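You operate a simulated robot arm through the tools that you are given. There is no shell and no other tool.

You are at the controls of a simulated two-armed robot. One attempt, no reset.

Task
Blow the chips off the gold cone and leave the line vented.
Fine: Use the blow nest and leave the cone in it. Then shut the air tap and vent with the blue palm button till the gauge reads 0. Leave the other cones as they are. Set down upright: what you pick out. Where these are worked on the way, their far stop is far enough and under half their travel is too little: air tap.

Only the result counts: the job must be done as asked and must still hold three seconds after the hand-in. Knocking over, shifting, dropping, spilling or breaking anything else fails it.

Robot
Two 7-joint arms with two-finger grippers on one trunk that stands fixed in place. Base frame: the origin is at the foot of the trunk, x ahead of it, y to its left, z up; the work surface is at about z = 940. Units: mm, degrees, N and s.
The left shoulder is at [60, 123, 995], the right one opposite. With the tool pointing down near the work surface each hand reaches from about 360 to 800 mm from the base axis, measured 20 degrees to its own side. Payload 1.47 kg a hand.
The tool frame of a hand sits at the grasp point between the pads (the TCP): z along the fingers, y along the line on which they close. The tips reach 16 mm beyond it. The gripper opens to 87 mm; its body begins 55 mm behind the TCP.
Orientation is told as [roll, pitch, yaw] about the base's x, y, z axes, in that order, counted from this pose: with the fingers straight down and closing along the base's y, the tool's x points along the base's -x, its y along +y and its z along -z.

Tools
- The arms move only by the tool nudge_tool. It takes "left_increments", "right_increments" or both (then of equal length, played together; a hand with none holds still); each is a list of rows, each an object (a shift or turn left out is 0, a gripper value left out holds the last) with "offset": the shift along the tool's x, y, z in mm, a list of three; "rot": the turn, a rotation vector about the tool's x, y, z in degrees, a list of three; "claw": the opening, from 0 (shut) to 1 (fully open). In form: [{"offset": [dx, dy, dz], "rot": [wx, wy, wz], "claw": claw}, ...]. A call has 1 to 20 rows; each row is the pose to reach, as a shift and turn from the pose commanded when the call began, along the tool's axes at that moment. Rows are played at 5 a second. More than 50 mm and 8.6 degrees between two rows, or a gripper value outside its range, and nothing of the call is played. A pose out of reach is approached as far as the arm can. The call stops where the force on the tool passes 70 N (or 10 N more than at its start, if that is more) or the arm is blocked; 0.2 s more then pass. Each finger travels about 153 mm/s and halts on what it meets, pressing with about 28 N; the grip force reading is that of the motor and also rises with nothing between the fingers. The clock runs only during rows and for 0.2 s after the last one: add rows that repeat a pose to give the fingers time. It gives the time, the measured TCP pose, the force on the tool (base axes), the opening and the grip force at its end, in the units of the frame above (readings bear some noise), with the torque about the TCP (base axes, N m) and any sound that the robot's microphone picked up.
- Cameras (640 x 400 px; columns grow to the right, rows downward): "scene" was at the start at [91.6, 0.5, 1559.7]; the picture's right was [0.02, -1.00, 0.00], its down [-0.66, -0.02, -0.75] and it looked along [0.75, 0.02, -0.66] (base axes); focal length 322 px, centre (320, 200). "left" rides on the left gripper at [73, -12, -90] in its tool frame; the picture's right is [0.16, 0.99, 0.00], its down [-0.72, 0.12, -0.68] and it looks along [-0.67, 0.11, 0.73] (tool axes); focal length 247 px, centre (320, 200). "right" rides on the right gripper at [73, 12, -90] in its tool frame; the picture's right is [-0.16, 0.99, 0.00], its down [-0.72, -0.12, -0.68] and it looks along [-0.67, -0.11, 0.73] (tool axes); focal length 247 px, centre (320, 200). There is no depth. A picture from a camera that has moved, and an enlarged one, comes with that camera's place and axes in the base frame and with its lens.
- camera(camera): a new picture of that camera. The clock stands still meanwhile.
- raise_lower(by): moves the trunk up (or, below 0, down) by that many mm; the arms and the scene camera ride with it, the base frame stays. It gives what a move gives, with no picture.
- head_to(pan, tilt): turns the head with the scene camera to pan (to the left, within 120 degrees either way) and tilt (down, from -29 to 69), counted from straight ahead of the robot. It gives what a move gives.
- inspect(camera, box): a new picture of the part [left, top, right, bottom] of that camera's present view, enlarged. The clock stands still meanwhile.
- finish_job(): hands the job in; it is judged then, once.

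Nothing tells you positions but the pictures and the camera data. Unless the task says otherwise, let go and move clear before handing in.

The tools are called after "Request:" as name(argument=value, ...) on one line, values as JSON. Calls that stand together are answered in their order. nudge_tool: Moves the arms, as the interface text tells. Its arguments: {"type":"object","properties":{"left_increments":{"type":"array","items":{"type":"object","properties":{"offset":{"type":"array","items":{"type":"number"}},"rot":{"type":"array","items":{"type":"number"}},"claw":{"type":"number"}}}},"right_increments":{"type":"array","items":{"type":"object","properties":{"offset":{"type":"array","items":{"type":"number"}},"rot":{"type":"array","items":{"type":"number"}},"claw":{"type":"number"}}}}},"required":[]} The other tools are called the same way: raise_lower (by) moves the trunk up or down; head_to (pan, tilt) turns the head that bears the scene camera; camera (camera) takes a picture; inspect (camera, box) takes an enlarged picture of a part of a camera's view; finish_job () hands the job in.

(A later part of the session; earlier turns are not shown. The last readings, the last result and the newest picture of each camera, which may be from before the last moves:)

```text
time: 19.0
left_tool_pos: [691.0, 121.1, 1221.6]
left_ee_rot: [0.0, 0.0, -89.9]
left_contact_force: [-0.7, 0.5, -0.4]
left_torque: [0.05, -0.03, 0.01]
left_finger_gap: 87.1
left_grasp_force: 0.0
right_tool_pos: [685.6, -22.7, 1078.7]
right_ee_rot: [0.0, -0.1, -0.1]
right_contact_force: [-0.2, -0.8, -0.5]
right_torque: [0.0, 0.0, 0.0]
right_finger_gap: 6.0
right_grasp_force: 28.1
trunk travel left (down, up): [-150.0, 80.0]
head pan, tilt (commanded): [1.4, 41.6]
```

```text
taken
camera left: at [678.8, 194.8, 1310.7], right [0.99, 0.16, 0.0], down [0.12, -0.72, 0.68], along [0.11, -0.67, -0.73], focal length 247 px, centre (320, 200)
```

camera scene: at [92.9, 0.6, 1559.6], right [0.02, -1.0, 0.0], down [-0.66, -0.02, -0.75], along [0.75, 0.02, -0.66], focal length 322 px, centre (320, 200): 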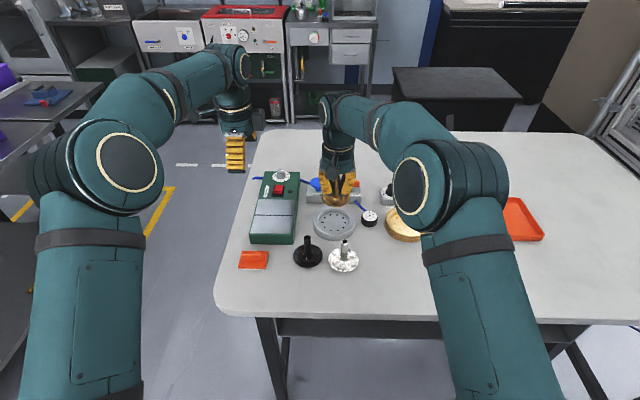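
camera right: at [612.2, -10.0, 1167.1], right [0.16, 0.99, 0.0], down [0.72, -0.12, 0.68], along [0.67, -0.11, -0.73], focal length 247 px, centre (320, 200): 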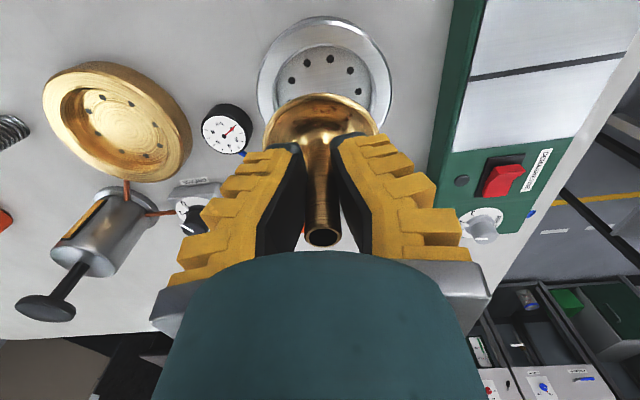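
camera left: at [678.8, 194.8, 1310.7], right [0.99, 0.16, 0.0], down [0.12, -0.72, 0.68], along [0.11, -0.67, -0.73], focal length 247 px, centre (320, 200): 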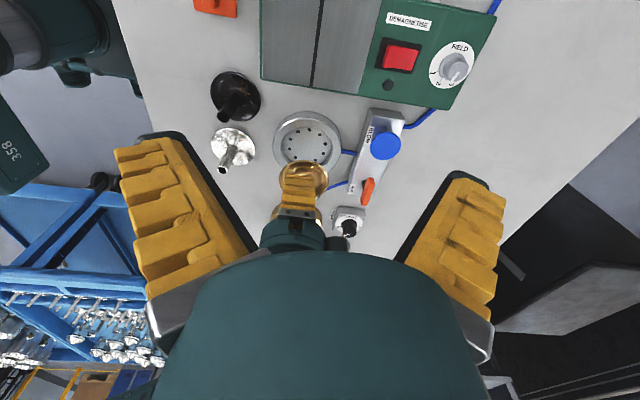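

Request:
inspect(camera="left", box=[250, 90, 370, 230])

Request:
inspect(camera="left", box=[330, 90, 430, 240])

Request:
inspect(camera="scene", box=[295, 170, 375, 250])

```text
2.86 times, centred on (310, 160) of left
camera zoom: at [678.8, 194.8, 1310.7], right [0.99, 0.16, 0.0], down [0.12, -0.72, 0.68], along [0.11, -0.67, -0.73], focal length 706 px, centre (349, 314)
```

zoom: 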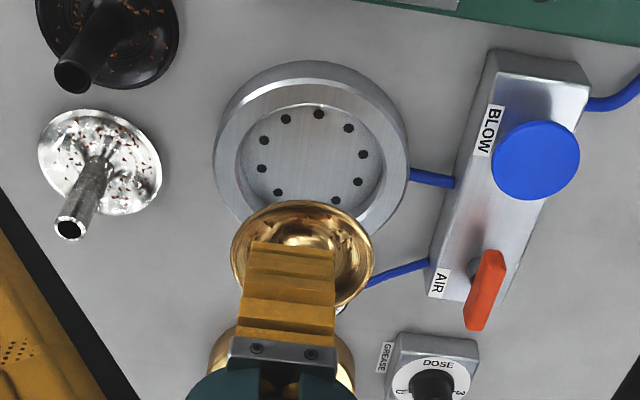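

```text
2.67 times, centred on (380, 165) of left
camera zoom: at [678.8, 194.8, 1310.7], right [0.99, 0.16, 0.0], down [0.12, -0.72, 0.68], along [0.11, -0.67, -0.73], focal length 659 px, centre (160, 293)
```

zoom: 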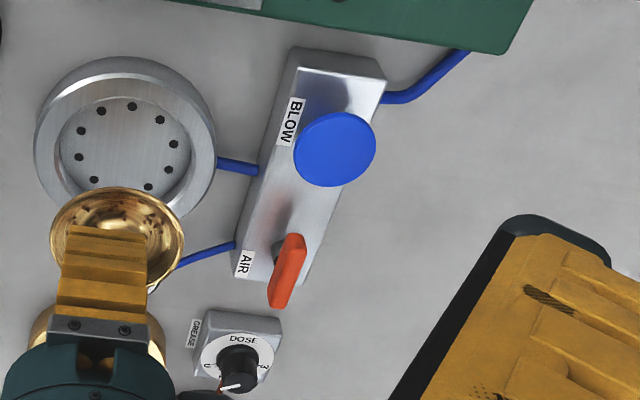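

```text
5.00 times, centred on (335, 210) of scene
camera zoom: at [91.8, 0.7, 1559.7], right [0.02, -1.0, 0.0], down [-0.66, -0.02, -0.75], along [0.75, 0.02, -0.66], focal length 1612 px, centre (245, 150)
```

zoom: 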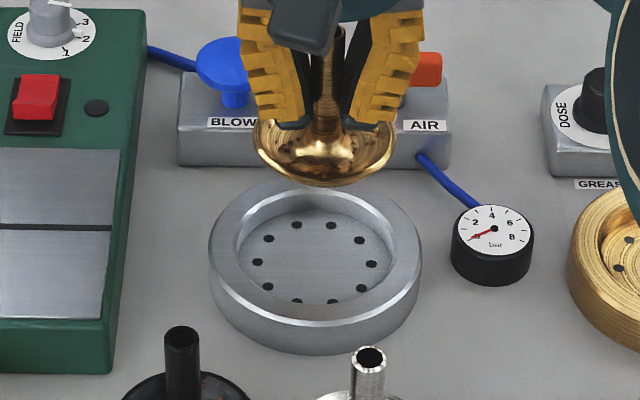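

From three views I get the nest centre at about (691.5, -21.5) with its floor near z = 948. The cone's disc centre is at about (691, -23.7), and it is about 70 mm wide against a recess of about 82 mm. I'll shift 2.4 mm left and lower most of the way.

Request:
nudge_tool(right_increments=[{"offset": [-0.8, 2.4, 5], "claw": 0.0}, {"offset": [-0.8, 2.4, 15], "claw": 0.0}, {"offset": [-0.8, 2.4, 27], "claw": 0.0}, {"offset": [-0.8, 2.4, 39], "claw": 0.0}, {"offset": [-0.8, 2.4, 50], "claw": 0.0}, {"offset": [-0.8, 2.4, 58], "claw": 0.0}, {"offset": [-0.8, 2.4, 62], "claw": 0.0}, {"offset": [-0.8, 2.4, 62], "claw": 0.0}])

Request:
inspect(camera="left", box=[250, 90, 370, 230])

Request:
inspect(camera="scene", box=[295, 170, 375, 250])

Request:
inspect(camera="right", box=[240, 20, 410, 220])

```text
time: 20.8
left_tool_pos: [690.7, 120.8, 1220.6]
left_ee_rot: [0.1, 0.1, -90.0]
left_contact_force: [-0.5, 0.3, 0.4]
left_torque: [0.03, 0.03, 0.02]
left_finger_gap: 86.8
left_grasp_force: 0.0
right_tool_pos: [685.9, -20.0, 1017.0]
right_ee_rot: [0.0, 0.1, 0.0]
right_contact_force: [-1.1, -0.1, -0.7]
right_torque: [0.02, 0.02, 0.0]
right_finger_gap: 6.0
right_grasp_force: 28.0
trunk travel left (down, up): [-150.0, 80.0]
head pan, tilt (commanded): [1.4, 41.6]
```

```text
2.86 times, centred on (310, 160) of left
camera zoom: at [678.7, 194.8, 1310.7], right [0.99, 0.16, 0.0], down [0.12, -0.72, 0.68], along [0.11, -0.67, -0.73], focal length 706 px, centre (349, 314)
```

zoom: 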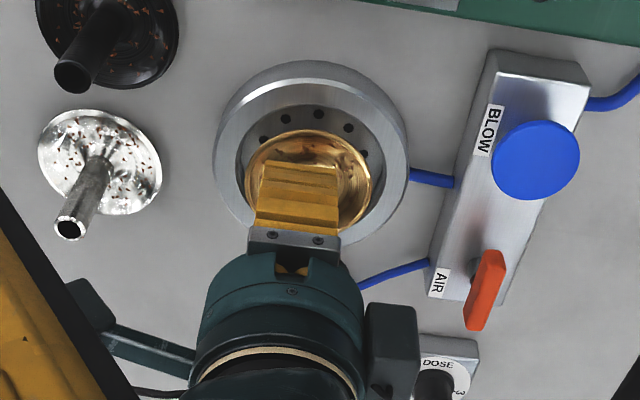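

```text
5.00 times, centred on (335, 210) of scene
camera zoom: at [91.7, 0.5, 1559.7], right [0.02, -1.0, 0.0], down [-0.66, -0.02, -0.75], along [0.75, 0.02, -0.66], focal length 1612 px, centre (245, 150)
```

zoom: 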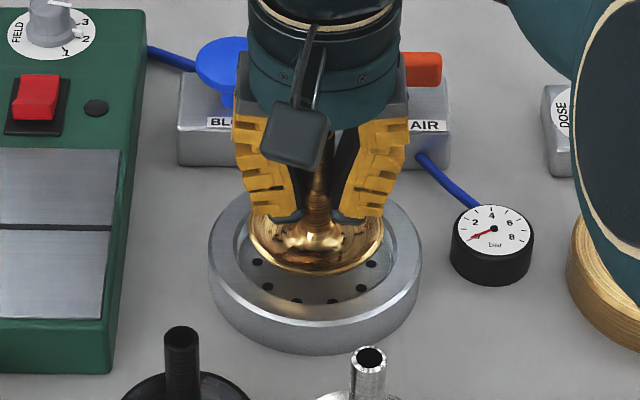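

```text
2.00 times, centred on (325, 120) of right
camera zoom: at [612.5, -7.5, 1105.0], right [0.16, 0.99, 0.0], down [0.72, -0.12, 0.68], along [0.67, -0.11, -0.73], focal length 494 px, centre (310, 360)
```

zoom: 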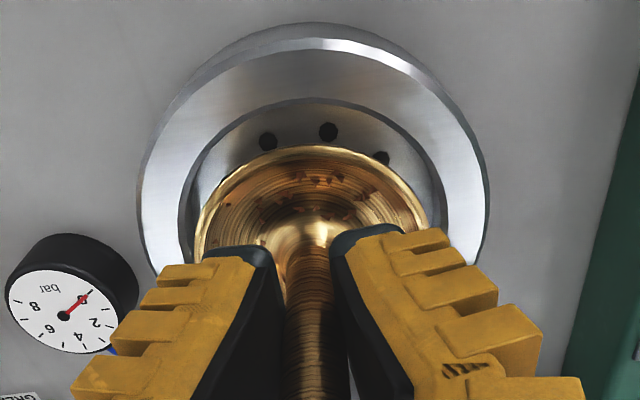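

The cone is over the recess within about a millimetre. I'll lower slowly to touchdown.

Request:
nudge_tool(right_increments=[{"offset": [-0.6, -0.3, 6], "claw": 0.0}, {"offset": [-0.6, -0.3, 11], "claw": 0.0}, {"offset": [-0.6, -0.3, 15], "claw": 0.0}, {"offset": [-0.6, -0.3, 17], "claw": 0.0}, {"offset": [-0.6, -0.3, 18], "claw": 0.0}])

Request:
inspect(camera="left", box=[250, 90, 370, 230])

Request:
inspect(camera="scene", box=[305, 190, 365, 240])

Request:
inspect(camera="right", box=[240, 20, 410, 220])

```text
time: 22.0
left_tool_pos: [690.7, 121.0, 1221.7]
left_ee_rot: [0.1, -0.1, -90.1]
left_contact_force: [0.1, 0.4, 0.6]
left_torque: [-0.03, -0.02, 0.02]
left_finger_gap: 87.0
left_grasp_force: 0.0
right_tool_pos: [685.8, -21.3, 999.1]
right_ee_rot: [0.1, 0.0, 0.1]
right_contact_force: [-0.9, 0.3, 2.0]
right_torque: [-0.03, -0.04, 0.0]
right_finger_gap: 5.8
right_grasp_force: 28.1
trunk travel left (down, up): [-150.0, 80.0]
head pan, tilt (commanded): [1.4, 41.6]
```

```text
2.86 times, centred on (310, 160) of left
camera zoom: at [678.4, 194.8, 1310.9], right [0.99, 0.16, 0.0], down [0.12, -0.72, 0.68], along [0.11, -0.67, -0.73], focal length 706 px, centre (349, 314)
```

zoom: 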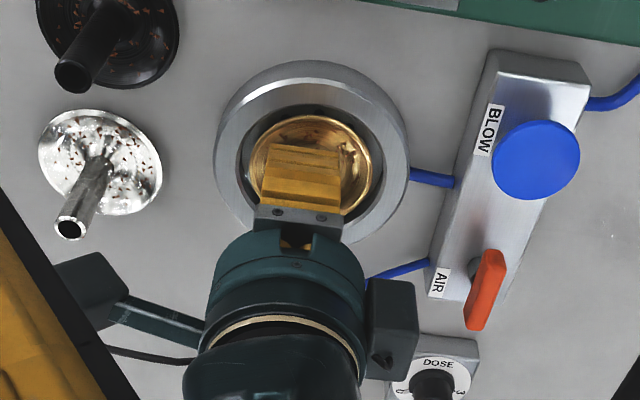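

```text
8.00 times, centred on (335, 215) of scene
camera zoom: at [91.3, 0.5, 1559.8], right [0.02, -1.0, 0.0], down [-0.66, -0.02, -0.75], along [0.75, 0.02, -0.66], focal length 2579 px, centre (200, 80)
```

zoom: 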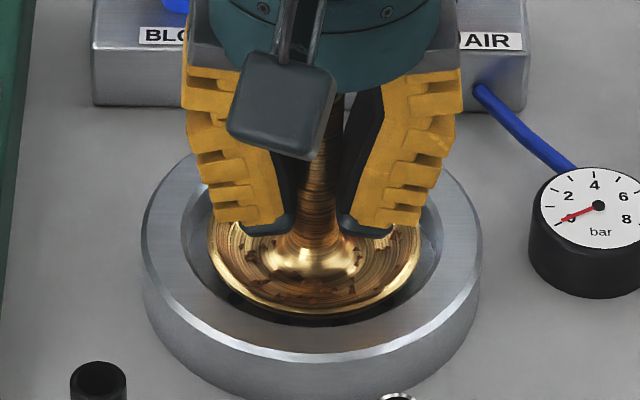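

```text
2.00 times, centred on (325, 120) of right
camera zoom: at [613.2, -8.3, 1087.6], right [0.16, 0.99, 0.0], down [0.72, -0.12, 0.68], along [0.67, -0.11, -0.73], focal length 494 px, centre (310, 360)
```

zoom: 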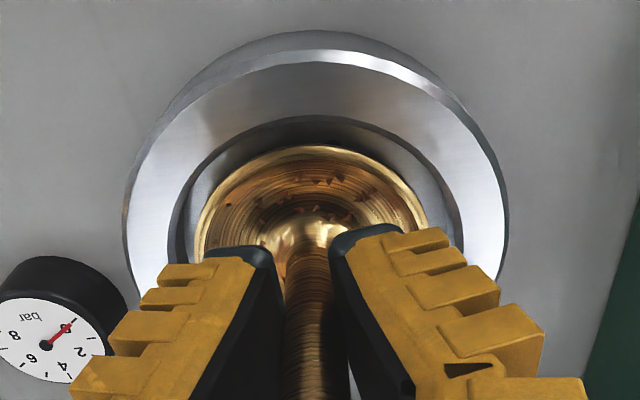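

The cone is inside the recess and nearly touching down, with a slight upward force. I'll lower a couple of millimetres more.

Request:
nudge_tool(right_increments=[{"offset": [0, 0, 1], "claw": 0.0}, {"offset": [0, 0, 2], "claw": 0.0}, {"offset": [0, 0, 2.5], "claw": 0.0}])

Request:
inspect(camera="scene", box=[305, 190, 365, 240])

```text
time: 22.8
left_tool_pos: [690.3, 121.2, 1220.8]
left_ee_rot: [0.0, -0.1, -90.0]
left_contact_force: [-0.3, 0.1, -1.3]
left_torque: [-0.01, 0.0, -0.02]
left_finger_gap: 86.9
left_grasp_force: 0.1
right_tool_pos: [685.4, -20.2, 998.7]
right_ee_rot: [0.0, -0.2, 0.0]
right_contact_force: [-0.5, -0.6, 10.4]
right_torque: [0.02, 0.08, -0.01]
right_finger_gap: 9.0
right_grasp_force: 28.4
trunk travel left (down, up): [-150.0, 80.0]
head pan, tilt (commanded): [1.4, 41.6]
```

```text
8.00 times, centred on (335, 215) of scene
camera zoom: at [90.4, 0.5, 1559.9], right [0.02, -1.0, 0.0], down [-0.66, -0.02, -0.75], along [0.75, 0.02, -0.66], focal length 2579 px, centre (200, 80)
```

zoom: 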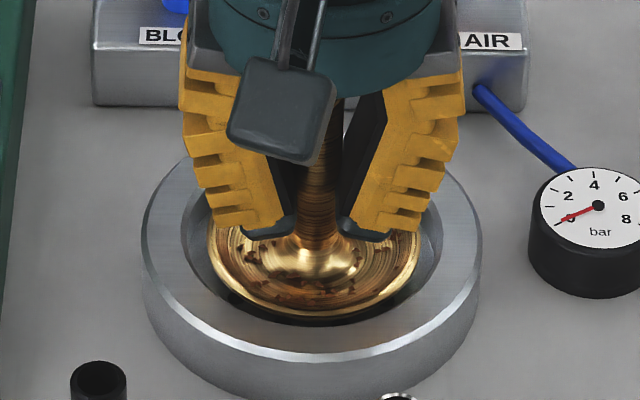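

The cone is down, with about 10 N upward on the tool. I'll ease off the pressure and open the fingers stepwise.

Request:
nudge_tool(right_increments=[{"offset": [0, 0, -1.5], "claw": 0.0}, {"offset": [0, 0, -1.5], "claw": 0.15}, {"offset": [0, 0, -1.5], "claw": 0.25}, {"offset": [0, 0, -1.5], "claw": 0.4}, {"offset": [0, 0, -1.5], "claw": 0.5}, {"offset": [0, 0, -1.5], "claw": 0.5}])

Request:
inspect(camera="scene", box=[305, 190, 365, 240])

Request:
inspect(camera="right", box=[240, 20, 410, 240])

```text
time: 24.2
left_tool_pos: [690.1, 121.6, 1220.8]
left_ee_rot: [0.0, 0.1, -90.1]
left_contact_force: [-0.1, 0.8, 0.6]
left_torque: [0.03, -0.01, -0.02]
left_finger_gap: 87.3
left_grasp_force: 0.0
right_tool_pos: [684.9, -20.3, 997.3]
right_ee_rot: [0.0, 0.1, 0.0]
right_contact_force: [0.1, -0.1, -0.5]
right_torque: [-0.01, -0.02, 0.01]
right_finger_gap: 49.3
right_grasp_force: 3.5
trunk travel left (down, up): [-150.0, 80.0]
head pan, tilt (commanded): [1.4, 41.6]
```

```text
8.00 times, centred on (335, 215) of scene
camera zoom: at [91.5, 0.5, 1559.7], right [0.02, -1.0, 0.0], down [-0.66, -0.02, -0.75], along [0.75, 0.02, -0.66], focal length 2579 px, centre (200, 80)
```

zoom: 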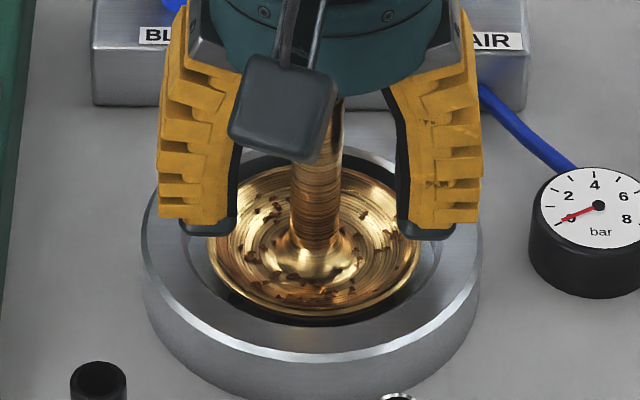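

```text
1.82 times, centred on (325, 130) of right
camera zoom: at [613.0, -8.6, 1086.3], right [0.16, 0.99, 0.0], down [0.72, -0.12, 0.68], along [0.67, -0.11, -0.73], focal length 449 px, centre (311, 327)
```

zoom: 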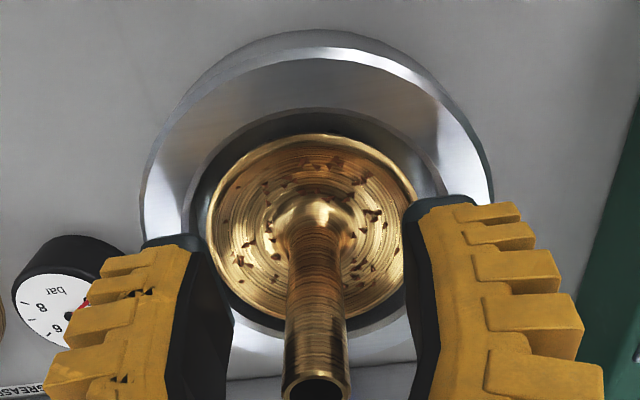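

The cone stands upright in the nest with its chips still on it. I'll raise the right hand straight up, clear of the stem.

Request:
nudge_tool(right_increments=[{"offset": [0, 0, -10]}, {"offset": [0, 0, -25]}, {"offset": [0, 0, -45]}, {"offset": [0, 0, -70]}, {"offset": [0, 0, -95]}, {"offset": [0, 0, -110]}])

Request:
inspect(camera="scene", box=[295, 170, 375, 250])

Request:
camera(camera="right")

Request:
camera(camera="left")

```text
time: 25.6
left_tool_pos: [691.5, 121.2, 1220.7]
left_ee_rot: [-0.1, 0.0, -90.0]
left_contact_force: [0.7, 0.1, 0.1]
left_torque: [0.01, 0.0, 0.0]
left_finger_gap: 87.1
left_grasp_force: 0.0
right_tool_pos: [684.3, -20.1, 1107.0]
right_ee_rot: [0.0, 0.1, 0.0]
right_contact_force: [0.5, 0.4, -0.7]
right_torque: [0.0, 0.01, -0.03]
right_finger_gap: 49.0
right_grasp_force: 4.2
trunk travel left (down, up): [-150.0, 80.0]
head pan, tilt (commanded): [1.4, 41.6]
```

```text
5.00 times, centred on (335, 210) of scene
camera zoom: at [91.5, 0.6, 1559.7], right [0.02, -1.0, 0.0], down [-0.66, -0.02, -0.75], along [0.75, 0.02, -0.66], focal length 1612 px, centre (245, 150)
```

zoom: 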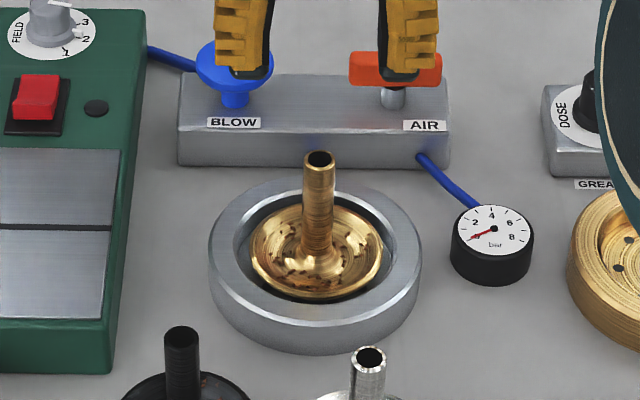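

```text
taken
camera right: at [612.3, -7.9, 1196.0], right [0.16, 0.99, 0.0], down [0.72, -0.12, 0.68], along [0.67, -0.11, -0.73], focal length 247 px, centre (320, 200)
```

right: 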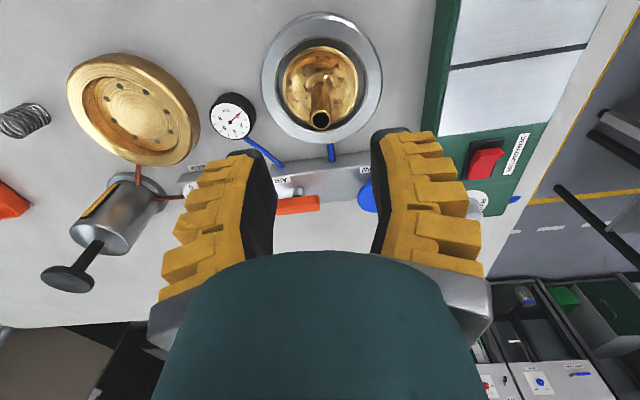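

```text
taken
camera left: at [678.5, 194.9, 1310.8], right [0.99, 0.16, 0.0], down [0.12, -0.72, 0.68], along [0.11, -0.67, -0.73], focal length 247 px, centre (320, 200)
```

left: 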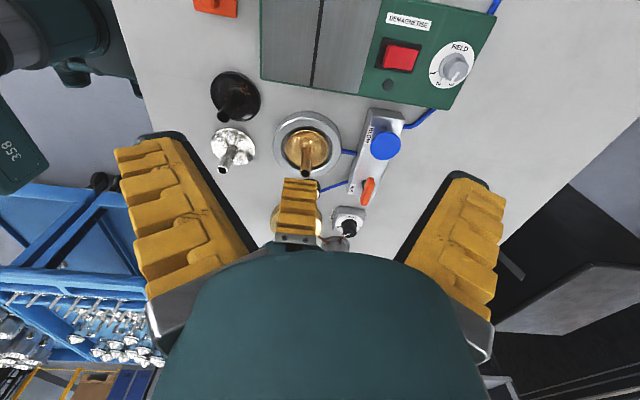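

The cone sits centred in the nest with the chips visible. Next is the air tap: I'll move the right hand over it at the same height to test reach with the tool vertical and to get a close look.

Request:
nudge_tool(right_increments=[{"offset": [-20, -7, -3], "claw": 0.5}, {"offset": [-45, -15, -3]}, {"offset": [-70, -25, -3]}, {"offset": [-95, -35, -3]}, {"offset": [-119, -44, -3]}, {"offset": [-119, -44, -3]}])

Request:
camera(camera="right")

Request:
inspect(camera="left", box=[330, 90, 430, 240])

Request:
inspect(camera="scene", box=[305, 145, 385, 225])

```text
time: 27.0
left_tool_pos: [692.3, 121.5, 1220.6]
left_ee_rot: [0.0, 0.0, -89.9]
left_contact_force: [0.4, -0.2, -0.2]
left_torque: [0.01, 0.0, 0.0]
left_finger_gap: 87.0
left_grasp_force: 0.2
right_tool_pos: [740.9, -68.0, 1101.1]
right_ee_rot: [0.1, 0.0, 0.0]
right_contact_force: [-0.2, 0.4, 0.0]
right_torque: [-0.01, 0.0, 0.01]
right_finger_gap: 49.1
right_grasp_force: 4.5
right hand out of reach, approached as far as the arm can: row 3, 4, 5, 6
trunk travel left (down, up): [-150.0, 80.0]
head pan, tilt (commanded): [1.4, 41.6]
```

```text
taken
camera right: at [668.1, -55.9, 1189.3], right [0.16, 0.99, 0.0], down [0.72, -0.12, 0.68], along [0.67, -0.11, -0.73], focal length 247 px, centre (320, 200)
```

right: 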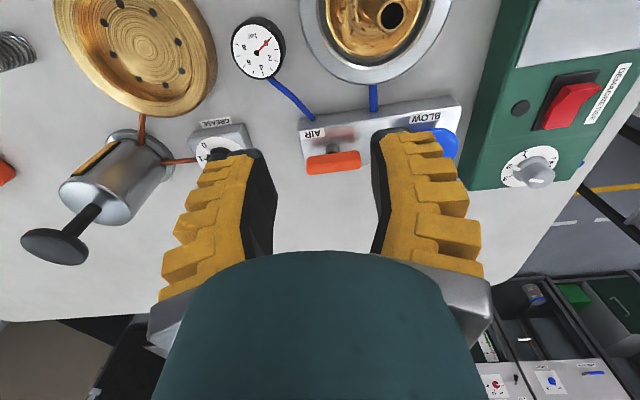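

```text
2.67 times, centred on (380, 165) of left
camera zoom: at [679.2, 195.0, 1310.4], right [0.99, 0.16, 0.0], down [0.12, -0.72, 0.68], along [0.11, -0.67, -0.73], focal length 659 px, centre (160, 293)
```

zoom: 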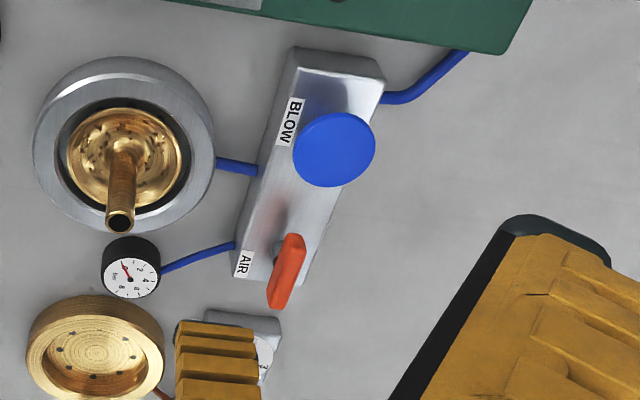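

```text
5.00 times, centred on (345, 185) of scene
camera zoom: at [92.3, 0.7, 1559.7], right [0.02, -1.0, 0.0], down [-0.66, -0.02, -0.75], along [0.75, 0.02, -0.66], focal length 1612 px, centre (195, 275)
```

zoom: 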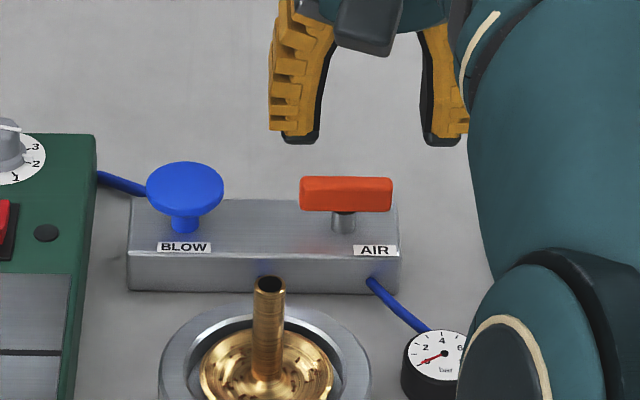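

Straight down, the right arm reaches only x = 741, so the tap needs a forward-tilted tool. I'll pull back a little and yaw the right hand by +90° so its camera hangs to the right, clear of the cone, before tilting forward.

Request:
nudge_tool(right_increments=[{"offset": [20, -5, 0], "rot": [0, 0, -7.5], "claw": 0.3}, {"offset": [40, -10, 0], "rot": [0, 0, -15], "claw": 0.0}, {"offset": [60, -15, 0], "rot": [0, 0, -22.5]}, {"offset": [80, -20, 0], "rot": [0, 0, -30]}, {"offset": [100, -25, 0], "rot": [0, 0, -37.5]}, {"offset": [100, -30, 0], "rot": [0, 0, -45]}, {"offset": [100, -35, 0], "rot": [0, 0, -52.5]}, {"offset": [100, -40, 0], "rot": [0, 0, -60]}, {"offset": [100, -45, 0], "rot": [0, 0, -67.5]}, {"offset": [100, -45, 0], "rot": [0, 0, -75]}, {"offset": [100, -45, 0], "rot": [0, 0, -82.5]}, {"offset": [100, -45, 0], "rot": [0, 0, -90]}])

Request:
camera(camera="right")

Request:
camera(camera="scene")

```text
time: 29.6
left_tool_pos: [691.9, 121.5, 1222.0]
left_ee_rot: [0.1, 0.0, -89.9]
left_contact_force: [-0.5, 0.2, -1.0]
left_torque: [0.01, -0.03, 0.01]
left_finger_gap: 86.8
left_grasp_force: 0.1
right_tool_pos: [737.2, -102.2, 1120.1]
right_ee_rot: [0.0, 0.0, 90.2]
right_contact_force: [-0.3, 0.5, 0.5]
right_torque: [0.01, -0.01, 0.01]
right_finger_gap: 0.0
right_grasp_force: 28.0
right hand out of reach, approached as far as the arm can: row 1, 2, 3, 4, 5, 6, 7, 8, 9, 10, 11, 12
trunk travel left (down, up): [-150.0, 80.0]
head pan, tilt (commanded): [1.4, 41.6]
```

```text
taken
camera right: at [726.7, -174.7, 1208.8], right [-0.99, 0.16, 0.0], down [0.11, 0.72, 0.68], along [0.1, 0.67, -0.73], focal length 247 px, centre (320, 200)
```

right: 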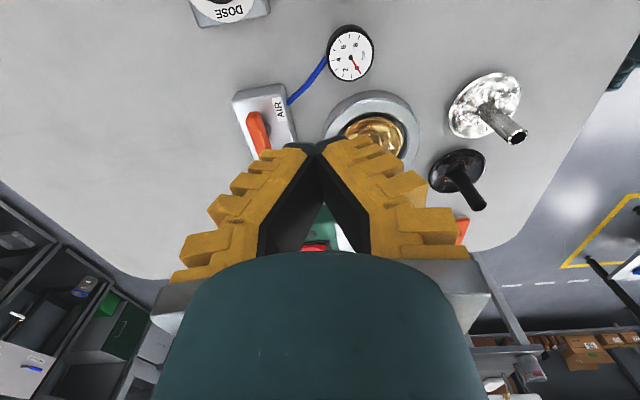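

```text
taken
camera scene: at [91.7, 0.5, 1559.7], right [0.02, -1.0, 0.0], down [-0.66, -0.02, -0.75], along [0.75, 0.02, -0.66], focal length 322 px, centre (320, 200)
```

scene: 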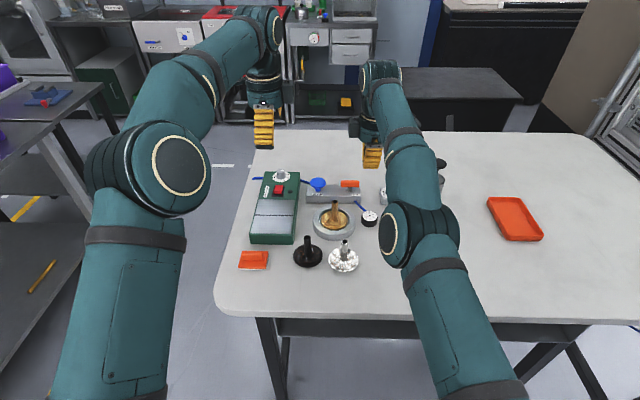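

The yaw is right, but the arm stayed nearly stretched out. I'll pull back in x to bring it well inside its reach and check the pose.

Request:
nudge_tool(right_increments=[{"offset": [0, 20, 0]}, {"offset": [0, 40, 0]}, {"offset": [0, 60, 0]}, {"offset": [0, 80, 0]}, {"offset": [0, 80, 0]}])

```text
time: 30.8
left_tool_pos: [690.3, 122.1, 1220.7]
left_ee_rot: [0.1, 0.1, -90.2]
left_contact_force: [0.5, 1.0, 0.2]
left_torque: [0.01, 0.0, -0.01]
left_finger_gap: 87.3
left_grasp_force: 0.0
right_tool_pos: [733.2, -94.6, 1136.7]
right_ee_rot: [0.1, 0.0, 90.1]
right_contact_force: [0.3, 0.1, 0.2]
right_torque: [-0.02, 0.0, -0.04]
right_finger_gap: 0.3
right_grasp_force: 27.6
right hand out of reach, approached as far as the arm can: row 1, 2, 3, 4, 5
trunk travel left (down, up): [-150.0, 80.0]
head pan, tilt (commanded): [1.4, 41.6]
```

The arm is stuck near full stretch. Tilting forward while lowering will bring the wrist in and is what I need anyway, so I'll tilt the tool about its x-axis and lower.

Request:
nudge_tool(right_increments=[{"offset": [0, 0, 8], "rot": [8, 0, 0]}, {"offset": [0, 0, 16], "rot": [16, 0, 0]}, {"offset": [0, 0, 24], "rot": [24, 0, 0]}, {"offset": [0, 0, 32], "rot": [32, 0, 0]}, {"offset": [0, 0, 40], "rot": [40, 0, 0]}, {"offset": [0, 0, 40], "rot": [40, 0, 0]}, {"offset": [0, 0, 40], "rot": [40, 0, 0]}])

Request:
camera(camera="scene")

```text
time: 32.4
left_tool_pos: [690.7, 120.7, 1220.9]
left_ee_rot: [0.0, 0.0, -89.9]
left_contact_force: [0.4, -0.5, -0.1]
left_torque: [-0.02, 0.02, -0.02]
left_finger_gap: 87.0
left_grasp_force: 0.0
right_tool_pos: [866.9, -71.4, 1120.4]
right_ee_rot: [-40.0, 0.1, 90.0]
right_contact_force: [-0.4, -0.3, 0.4]
right_torque: [0.01, 0.0, 0.0]
right_finger_gap: 0.2
right_grasp_force: 28.2
right hand out of reach, approached as far as the arm can: row 1, 2, 3, 4, 5, 6, 7
trunk travel left (down, up): [-150.0, 80.0]
head pan, tilt (commanded): [1.4, 41.6]
```

```text
taken
camera scene: at [91.9, 0.6, 1559.7], right [0.02, -1.0, 0.0], down [-0.66, -0.02, -0.75], along [0.75, 0.02, -0.66], focal length 322 px, centre (320, 200)
```

scene: 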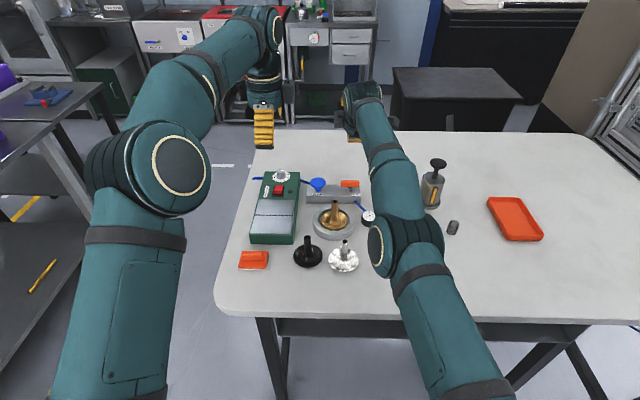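

The tool is now tilted 40°, but the arm is still stretched. I'll command a retreat straight toward the shoulder, staying above everything, and give it many rows.

Request:
nudge_tool(right_increments=[{"offset": [1, 12, -4]}, {"offset": [2, 24, -8]}, {"offset": [3, 36, -11]}, {"offset": [4, 48, -15]}, {"offset": [5, 60, -19]}, {"offset": [6, 72, -23]}, {"offset": [7, 84, -27]}, {"offset": [7, 95, -30]}, {"offset": [7, 95, -30]}, {"offset": [7, 95, -30]}, {"offset": [7, 95, -30]}])

```text
time: 34.8
left_tool_pos: [691.5, 122.1, 1221.6]
left_ee_rot: [0.0, 0.0, -90.0]
left_contact_force: [0.3, -0.7, -0.3]
left_torque: [0.02, -0.02, 0.02]
left_finger_gap: 86.6
left_grasp_force: 0.0
right_tool_pos: [867.9, -63.8, 1104.0]
right_ee_rot: [-40.0, 0.0, 90.1]
right_contact_force: [0.1, 0.0, 0.9]
right_torque: [0.0, -0.01, -0.04]
right_finger_gap: 0.0
right_grasp_force: 28.2
right hand out of reach, approached as far as the arm can: row 1, 2, 3, 4, 5, 6, 7, 8, 9, 10, 11
trunk travel left (down, up): [-150.0, 80.0]
head pan, tilt (commanded): [1.4, 41.6]
```

Still at the stretch limit. I'll try raising and retracting instead, since that should let the elbow bend.

Request:
nudge_tool(right_increments=[{"offset": [0, -5, -22]}, {"offset": [0, -10, -44]}, {"offset": [0, -16, -66]}, {"offset": [0, -21, -88]}, {"offset": [0, -26, -110]}, {"offset": [0, -31, -130]}, {"offset": [0, -31, -130]}])

Request:
camera(camera="scene")

```text
time: 36.4
left_tool_pos: [690.5, 122.6, 1219.7]
left_ee_rot: [0.1, 0.0, -90.1]
left_contact_force: [0.2, -0.2, 0.3]
left_torque: [-0.01, -0.02, -0.03]
left_finger_gap: 86.9
left_grasp_force: 0.0
right_tool_pos: [835.4, -59.8, 1233.6]
right_ee_rot: [-39.8, 0.1, 90.0]
right_contact_force: [-0.4, 1.2, -0.7]
right_torque: [0.0, 0.01, -0.02]
right_finger_gap: 0.0
right_grasp_force: 27.7
right hand out of reach, approached as far as the arm can: row 1, 2, 3, 4, 5, 6, 7
trunk travel left (down, up): [-150.0, 80.0]
head pan, tilt (commanded): [1.4, 41.6]
```

```text
taken
camera scene: at [92.0, 0.5, 1559.7], right [0.02, -1.0, 0.0], down [-0.66, -0.02, -0.75], along [0.75, 0.02, -0.66], focal length 322 px, centre (320, 200)
```

scene: 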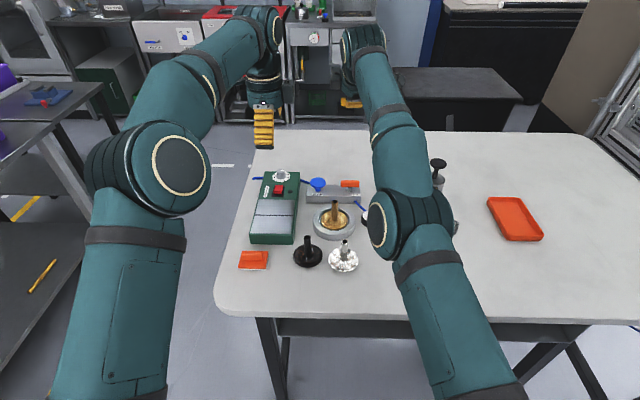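

The hand simply slides along its maximum-reach sphere because the elbow is straight. I'll first move the left hand away to the left, then swing the right hand to the left (+y), which should bend the right elbow in its natural direction.

Request:
nudge_tool(left_increments=[{"offset": [25, -25, -5]}, {"offset": [55, -50, -12]}, {"offset": [85, -75, -20]}, {"offset": [110, -100, -25]}, {"offset": [130, -120, -30]}])

Request:
nudge_tool(right_increments=[{"offset": [-25, 0, 0]}, {"offset": [-50, 0, 0]}, {"offset": [-75, 0, 0]}, {"offset": [-100, 0, 0]}, {"offset": [-100, 0, 0]}])

Request:
camera(camera="scene")

```text
time: 37.6
left_tool_pos: [570.5, 252.0, 1251.7]
left_ee_rot: [0.1, 0.1, -90.0]
left_contact_force: [0.0, 0.0, -0.8]
left_torque: [-0.02, 0.0, 0.03]
left_finger_gap: 86.8
left_grasp_force: 0.1
right_tool_pos: [835.3, -59.2, 1233.1]
right_ee_rot: [-40.1, 0.0, 90.0]
right_contact_force: [-1.1, 0.3, 0.0]
right_torque: [0.01, -0.02, 0.01]
right_finger_gap: 0.3
right_grasp_force: 27.9
trunk travel left (down, up): [-150.0, 80.0]
head pan, tilt (commanded): [1.4, 41.6]
```

```text
time: 38.8
left_tool_pos: [572.1, 250.7, 1252.1]
left_ee_rot: [-0.1, 0.1, -90.0]
left_contact_force: [1.0, -0.8, 0.9]
left_torque: [0.04, 0.01, 0.02]
left_finger_gap: 87.0
left_grasp_force: 0.1
right_tool_pos: [817.7, 33.9, 1224.1]
right_ee_rot: [-39.9, 0.0, 90.0]
right_contact_force: [0.3, 0.2, 0.1]
right_torque: [0.02, -0.02, 0.01]
right_finger_gap: 0.0
right_grasp_force: 28.1
right hand out of reach, approached as far as the arm can: row 1, 2, 3, 4, 5
trunk travel left (down, up): [-150.0, 80.0]
head pan, tilt (commanded): [1.4, 41.6]
```

```text
taken
camera scene: at [92.1, 0.4, 1559.7], right [0.02, -1.0, 0.0], down [-0.66, -0.02, -0.75], along [0.75, 0.02, -0.66], focal length 322 px, centre (320, 200)
```

scene: 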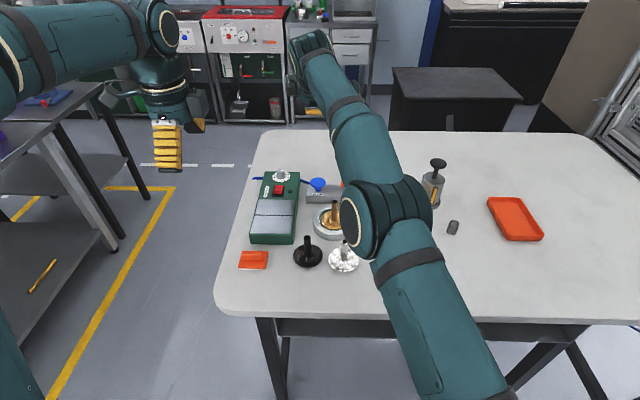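

The hand swung left. Now I'll test whether it retracts toward the shoulder.

Request:
nudge_tool(right_increments=[{"offset": [6, 29, -4]}, {"offset": [12, 58, -9]}, {"offset": [18, 87, -13]}, {"offset": [25, 116, -18]}, {"offset": [25, 116, -18]}])

```text
time: 40.0
left_tool_pos: [571.2, 250.6, 1251.7]
left_ee_rot: [0.1, 0.0, -90.1]
left_contact_force: [-0.7, 0.4, 0.2]
left_torque: [-0.03, 0.0, 0.02]
left_finger_gap: 86.9
left_grasp_force: 0.1
right_tool_pos: [716.7, 7.5, 1163.3]
right_ee_rot: [-40.1, -0.1, 90.0]
right_contact_force: [0.0, -0.5, 0.3]
right_torque: [0.0, 0.01, -0.02]
right_finger_gap: 0.2
right_grasp_force: 27.6
trunk travel left (down, up): [-150.0, 80.0]
head pan, tilt (commanded): [1.4, 41.6]
```

The arm is unlocked and back inside its workspace. I must avoid full stretch from now on. I'll take pictures to locate the tap precisely.

Request:
camera(camera="right")

Request:
camera(camera="scene")

Request:
inspect(camera="scene", box=[300, 165, 380, 215])

```text
taken
camera right: at [650.7, -64.9, 1222.8], right [-0.76, 0.16, -0.64], down [-0.35, 0.72, 0.6], along [0.55, 0.67, -0.49], focal length 247 px, centre (320, 200)
```

right: 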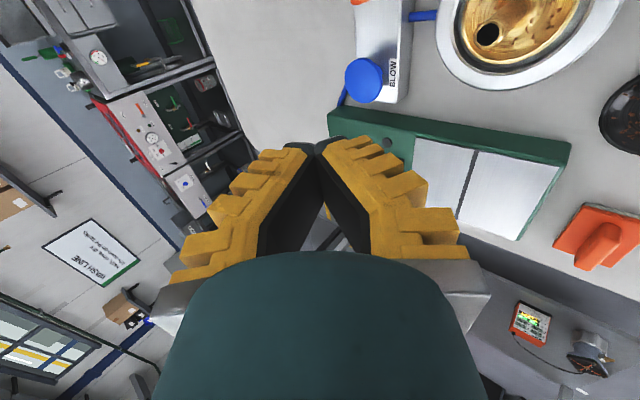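

```text
taken
camera scene: at [91.4, 0.4, 1559.7], right [0.02, -1.0, 0.0], down [-0.66, -0.02, -0.75], along [0.75, 0.02, -0.66], focal length 322 px, centre (320, 200)
```

scene: 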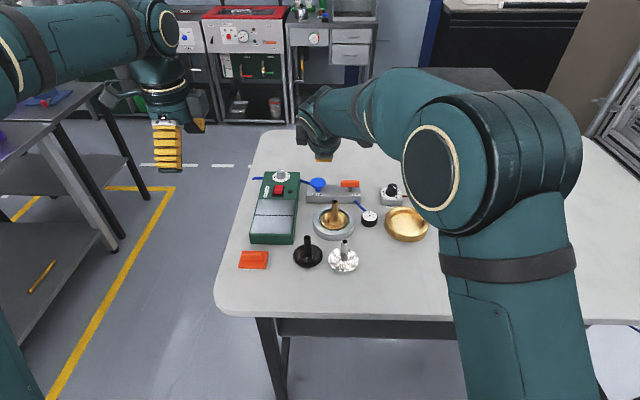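

```text
8.00 times, centred on (340, 190) of scene
camera zoom: at [91.4, 0.4, 1559.7], right [0.02, -1.0, 0.0], down [-0.66, -0.02, -0.75], along [0.75, 0.02, -0.66], focal length 2579 px, centre (160, 280)
```

zoom: 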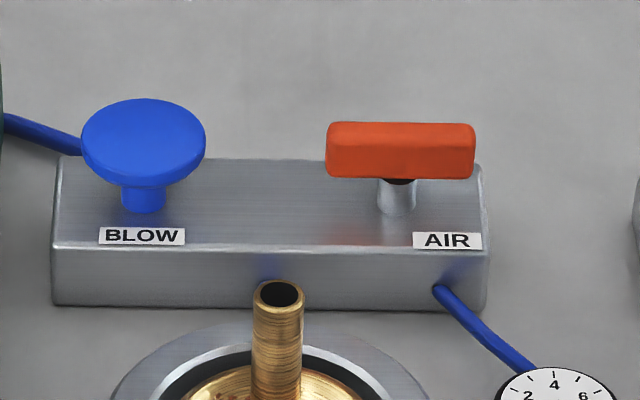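

I now have the tap axis at about (799, -67) and the handle spanning y = -93 to -41 at z ≈ 985–999; the block top is at 968. I'll reduce the tilt to 25° so the hand stays clear of the cone stem, and bring the closed fingertips to the right front of the tap, staying high first.

Request:
nudge_tool(right_increments=[{"offset": [25, 6, 8], "rot": [-4, 0, 0]}, {"offset": [50, 13, 16], "rot": [-8, 0, 0]}, {"offset": [75, 20, 24], "rot": [-12, 0, 0]}, {"offset": [95, 25, 30], "rot": [-15, 0, 0]}, {"offset": [108, 27.6, 32.9], "rot": [-15, 0, 0]}])

Request:
camera(camera="right")

Request:
camera(camera="scene")

```text
time: 41.2
left_tool_pos: [570.4, 250.6, 1250.8]
left_ee_rot: [0.0, 0.1, -90.0]
left_contact_force: [-0.2, 0.2, -0.4]
left_torque: [0.01, -0.01, -0.02]
left_finger_gap: 86.9
left_grasp_force: 0.0
right_tool_pos: [717.0, -100.7, 1119.9]
right_ee_rot: [-25.1, 0.0, 89.9]
right_contact_force: [-0.3, -0.6, -0.9]
right_torque: [0.02, -0.03, 0.0]
right_finger_gap: 0.3
right_grasp_force: 27.8
trunk travel left (down, up): [-150.0, 80.0]
head pan, tilt (commanded): [1.4, 41.6]
```

```text
taken
camera right: at [668.8, -172.9, 1195.1], right [-0.9, 0.16, -0.42], down [-0.18, 0.72, 0.67], along [0.41, 0.67, -0.62], focal length 247 px, centre (320, 200)
```

right: 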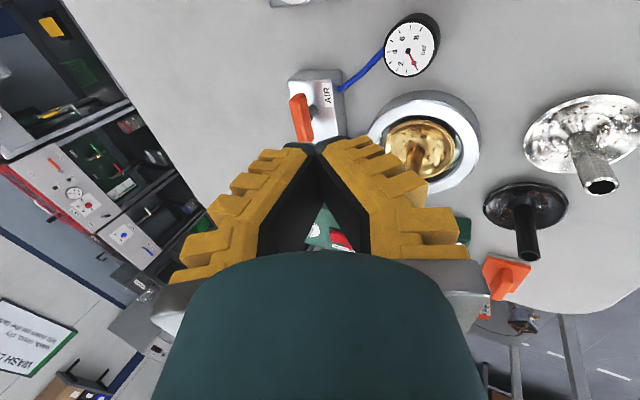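

```text
taken
camera scene: at [91.6, 0.0, 1559.7], right [0.02, -1.0, 0.0], down [-0.66, -0.02, -0.75], along [0.75, 0.02, -0.66], focal length 322 px, centre (320, 200)
```

scene: 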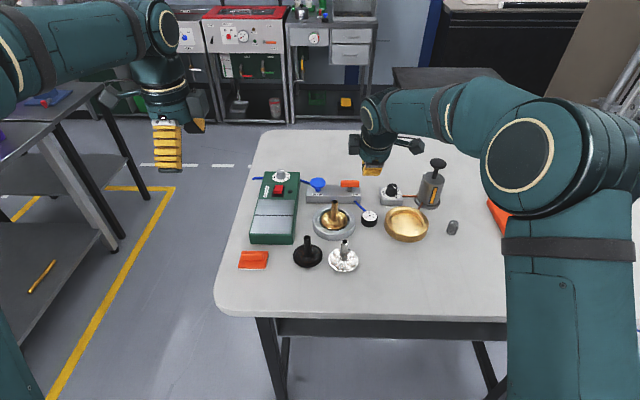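

Request:
inspect(camera="right", box=[260, 50, 360, 150])

Request:
inspect(camera="scene", box=[320, 140, 410, 230])

```text
4.00 times, centred on (310, 100) of right
camera zoom: at [668.8, -172.9, 1195.1], right [-0.9, 0.16, -0.42], down [-0.18, 0.72, 0.67], along [0.41, 0.67, -0.62], focal length 988 px, centre (360, 600)
```

zoom: 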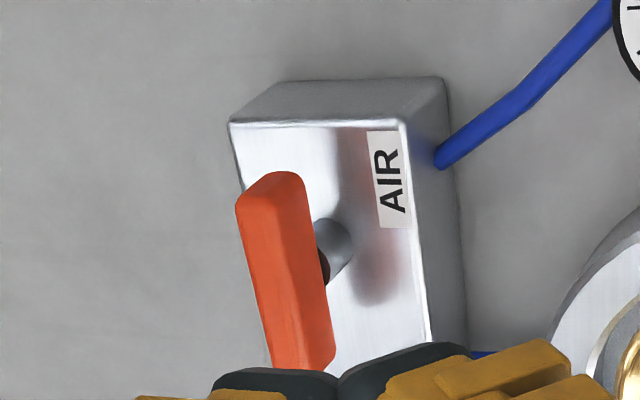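

```text
4.44 times, centred on (365, 185) of scene
camera zoom: at [91.6, 0.0, 1559.7], right [0.02, -1.0, 0.0], down [-0.66, -0.02, -0.75], along [0.75, 0.02, -0.66], focal length 1433 px, centre (120, 267)
```

zoom: 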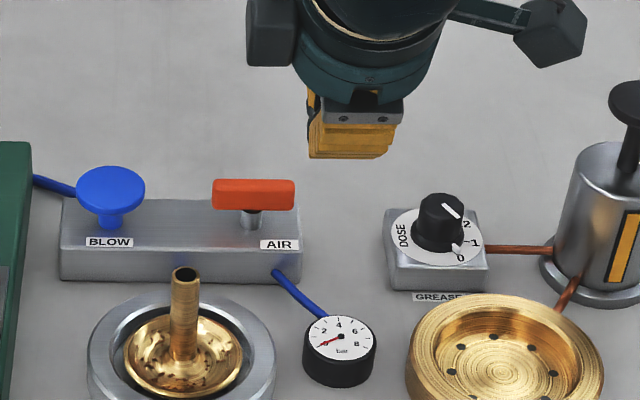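

Everything matches. I'll lower the closed fingertips in front of the right end of the tap handle.

Request:
nudge_tool(right_increments=[{"offset": [0, 6, 30], "claw": 0.0}, {"offset": [0, 12, 60], "claw": 0.0}, {"offset": [0, 18, 85], "claw": 0.0}, {"offset": [0, 23, 108], "claw": 0.0}, {"offset": [0, 25.5, 120], "claw": 0.0}])

Request:
inspect(camera="scene", box=[305, 145, 405, 245])

Request:
camera(camera="right")

```text
time: 42.4
left_tool_pos: [570.8, 251.5, 1251.5]
left_ee_rot: [0.0, 0.0, -89.9]
left_contact_force: [-0.6, 0.4, 0.3]
left_torque: [0.0, -0.03, 0.03]
left_finger_gap: 87.0
left_grasp_force: 0.0
right_tool_pos: [744.4, -99.7, 1000.8]
right_ee_rot: [-25.0, -0.1, 90.0]
right_contact_force: [-0.2, -1.2, -0.2]
right_torque: [0.04, -0.01, -0.01]
right_finger_gap: 0.1
right_grasp_force: 28.2
trunk travel left (down, up): [-150.0, 80.0]
head pan, tilt (commanded): [1.4, 41.6]
```

```text
4.00 times, centred on (355, 195) of scene
camera zoom: at [91.8, 0.5, 1559.7], right [0.02, -1.0, 0.0], down [-0.66, -0.02, -0.75], along [0.75, 0.02, -0.66], focal length 1290 px, centre (180, 220)
```

zoom: 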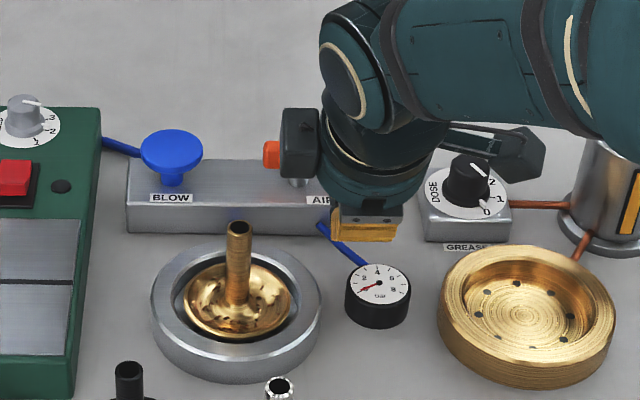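

```text
taken
camera right: at [696.7, -172.4, 1075.8], right [-0.9, 0.16, -0.42], down [-0.18, 0.72, 0.67], along [0.41, 0.67, -0.62], focal length 247 px, centre (320, 200)
```

right: 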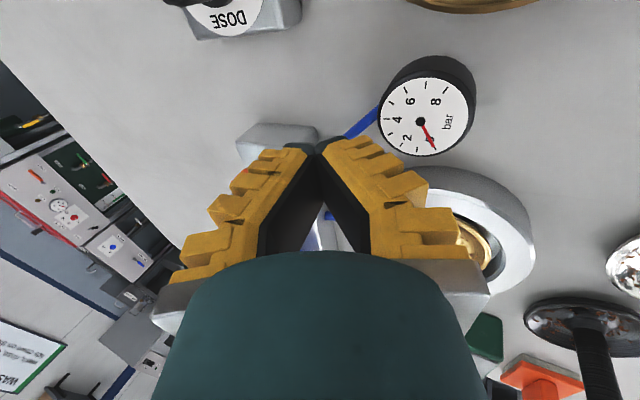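

The closed fingertips are now in front of the handle's right end. I'll push forward gently and watch the force to see whether the handle turns this way.

Request:
nudge_tool(right_increments=[{"offset": [0, -12, 5.6], "claw": 0.0}, {"offset": [0, -20, 9.3], "claw": 0.0}, {"offset": [0, -25.4, 11.8], "claw": 0.0}, {"offset": [0, -28.6, 13.4], "claw": 0.0}, {"offset": [0, -31, 14.5], "claw": 0.0}])

Request:
inspect(camera="scene", box=[305, 145, 405, 245])

Request:
inspect(camera="right", box=[220, 80, 420, 260])

```text
time: 43.6
left_tool_pos: [570.9, 251.2, 1251.2]
left_ee_rot: [0.0, 0.0, -90.0]
left_contact_force: [-0.1, -1.1, -0.5]
left_torque: [-0.01, 0.02, 0.02]
left_finger_gap: 87.1
left_grasp_force: 0.0
right_tool_pos: [779.4, -99.5, 1000.8]
right_ee_rot: [-25.1, -0.1, 90.0]
right_contact_force: [0.2, -1.3, -0.8]
right_torque: [-0.01, 0.07, -0.05]
right_finger_gap: 0.0
right_grasp_force: 27.9
trunk travel left (down, up): [-150.0, 80.0]
head pan, tilt (commanded): [1.4, 41.6]
```

```text
4.00 times, centred on (355, 195) of scene
camera zoom: at [91.6, 0.4, 1559.7], right [0.02, -1.0, 0.0], down [-0.66, -0.02, -0.75], along [0.75, 0.02, -0.66], focal length 1290 px, centre (180, 220)
```

zoom: 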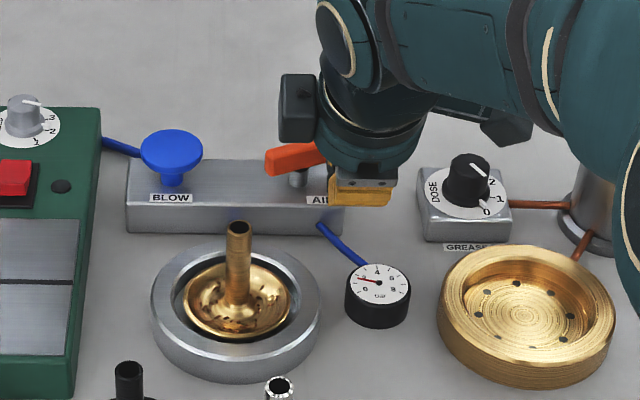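

```text
2.22 times, centred on (320, 170) of right
camera zoom: at [731.0, -172.7, 1076.2], right [-0.89, 0.16, -0.42], down [-0.18, 0.72, 0.67], along [0.41, 0.67, -0.62], focal length 549 px, centre (320, 267)
```

zoom: 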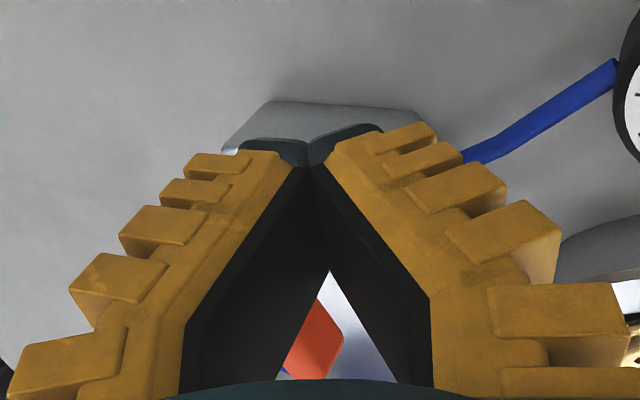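

The handle is turning with little force and the gauge needle is starting to move. I'll follow the arc round to the far stop.

Request:
nudge_tool(right_increments=[{"offset": [0, -4, 1.9], "claw": 0.0}, {"offset": [-2, -8.4, 3.9], "claw": 0.0}, {"offset": [-5.4, -12.2, 5.7], "claw": 0.0}, {"offset": [-9.7, -15.1, 7.1], "claw": 0.0}, {"offset": [-14.7, -16.9, 7.9], "claw": 0.0}, {"offset": [-17.5, -17.7, 8.2], "claw": 0.0}])

Request:
inspect(camera="scene", box=[305, 145, 405, 245])

```text
time: 45.0
left_tool_pos: [569.9, 250.5, 1252.0]
left_ee_rot: [-0.1, 0.0, -90.0]
left_contact_force: [-0.3, 0.4, -0.4]
left_torque: [-0.02, 0.0, -0.02]
left_finger_gap: 87.1
left_grasp_force: 0.1
right_tool_pos: [798.3, -87.7, 1001.5]
right_ee_rot: [-24.9, 0.1, 89.7]
right_contact_force: [-7.8, -18.2, 1.6]
right_torque: [-0.01, -0.04, 0.09]
right_finger_gap: 6.0
right_grasp_force: 28.0
trunk travel left (down, up): [-150.0, 80.0]
head pan, tilt (commanded): [1.4, 41.6]
```

```text
4.00 times, centred on (355, 195) of scene
camera zoom: at [90.7, -1.8, 1559.8], right [0.02, -1.0, 0.0], down [-0.66, -0.01, -0.75], along [0.75, 0.02, -0.66], focal length 1290 px, centre (180, 220)
```

zoom: 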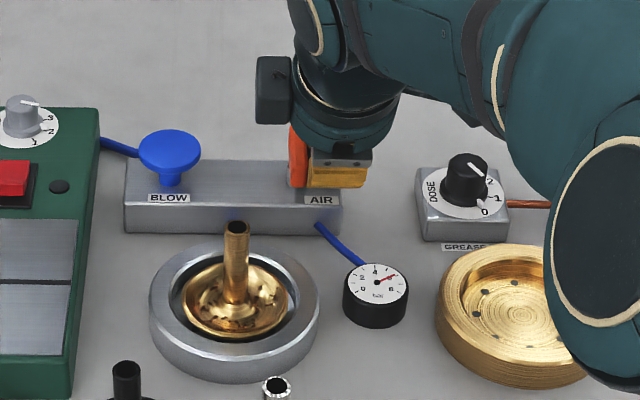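

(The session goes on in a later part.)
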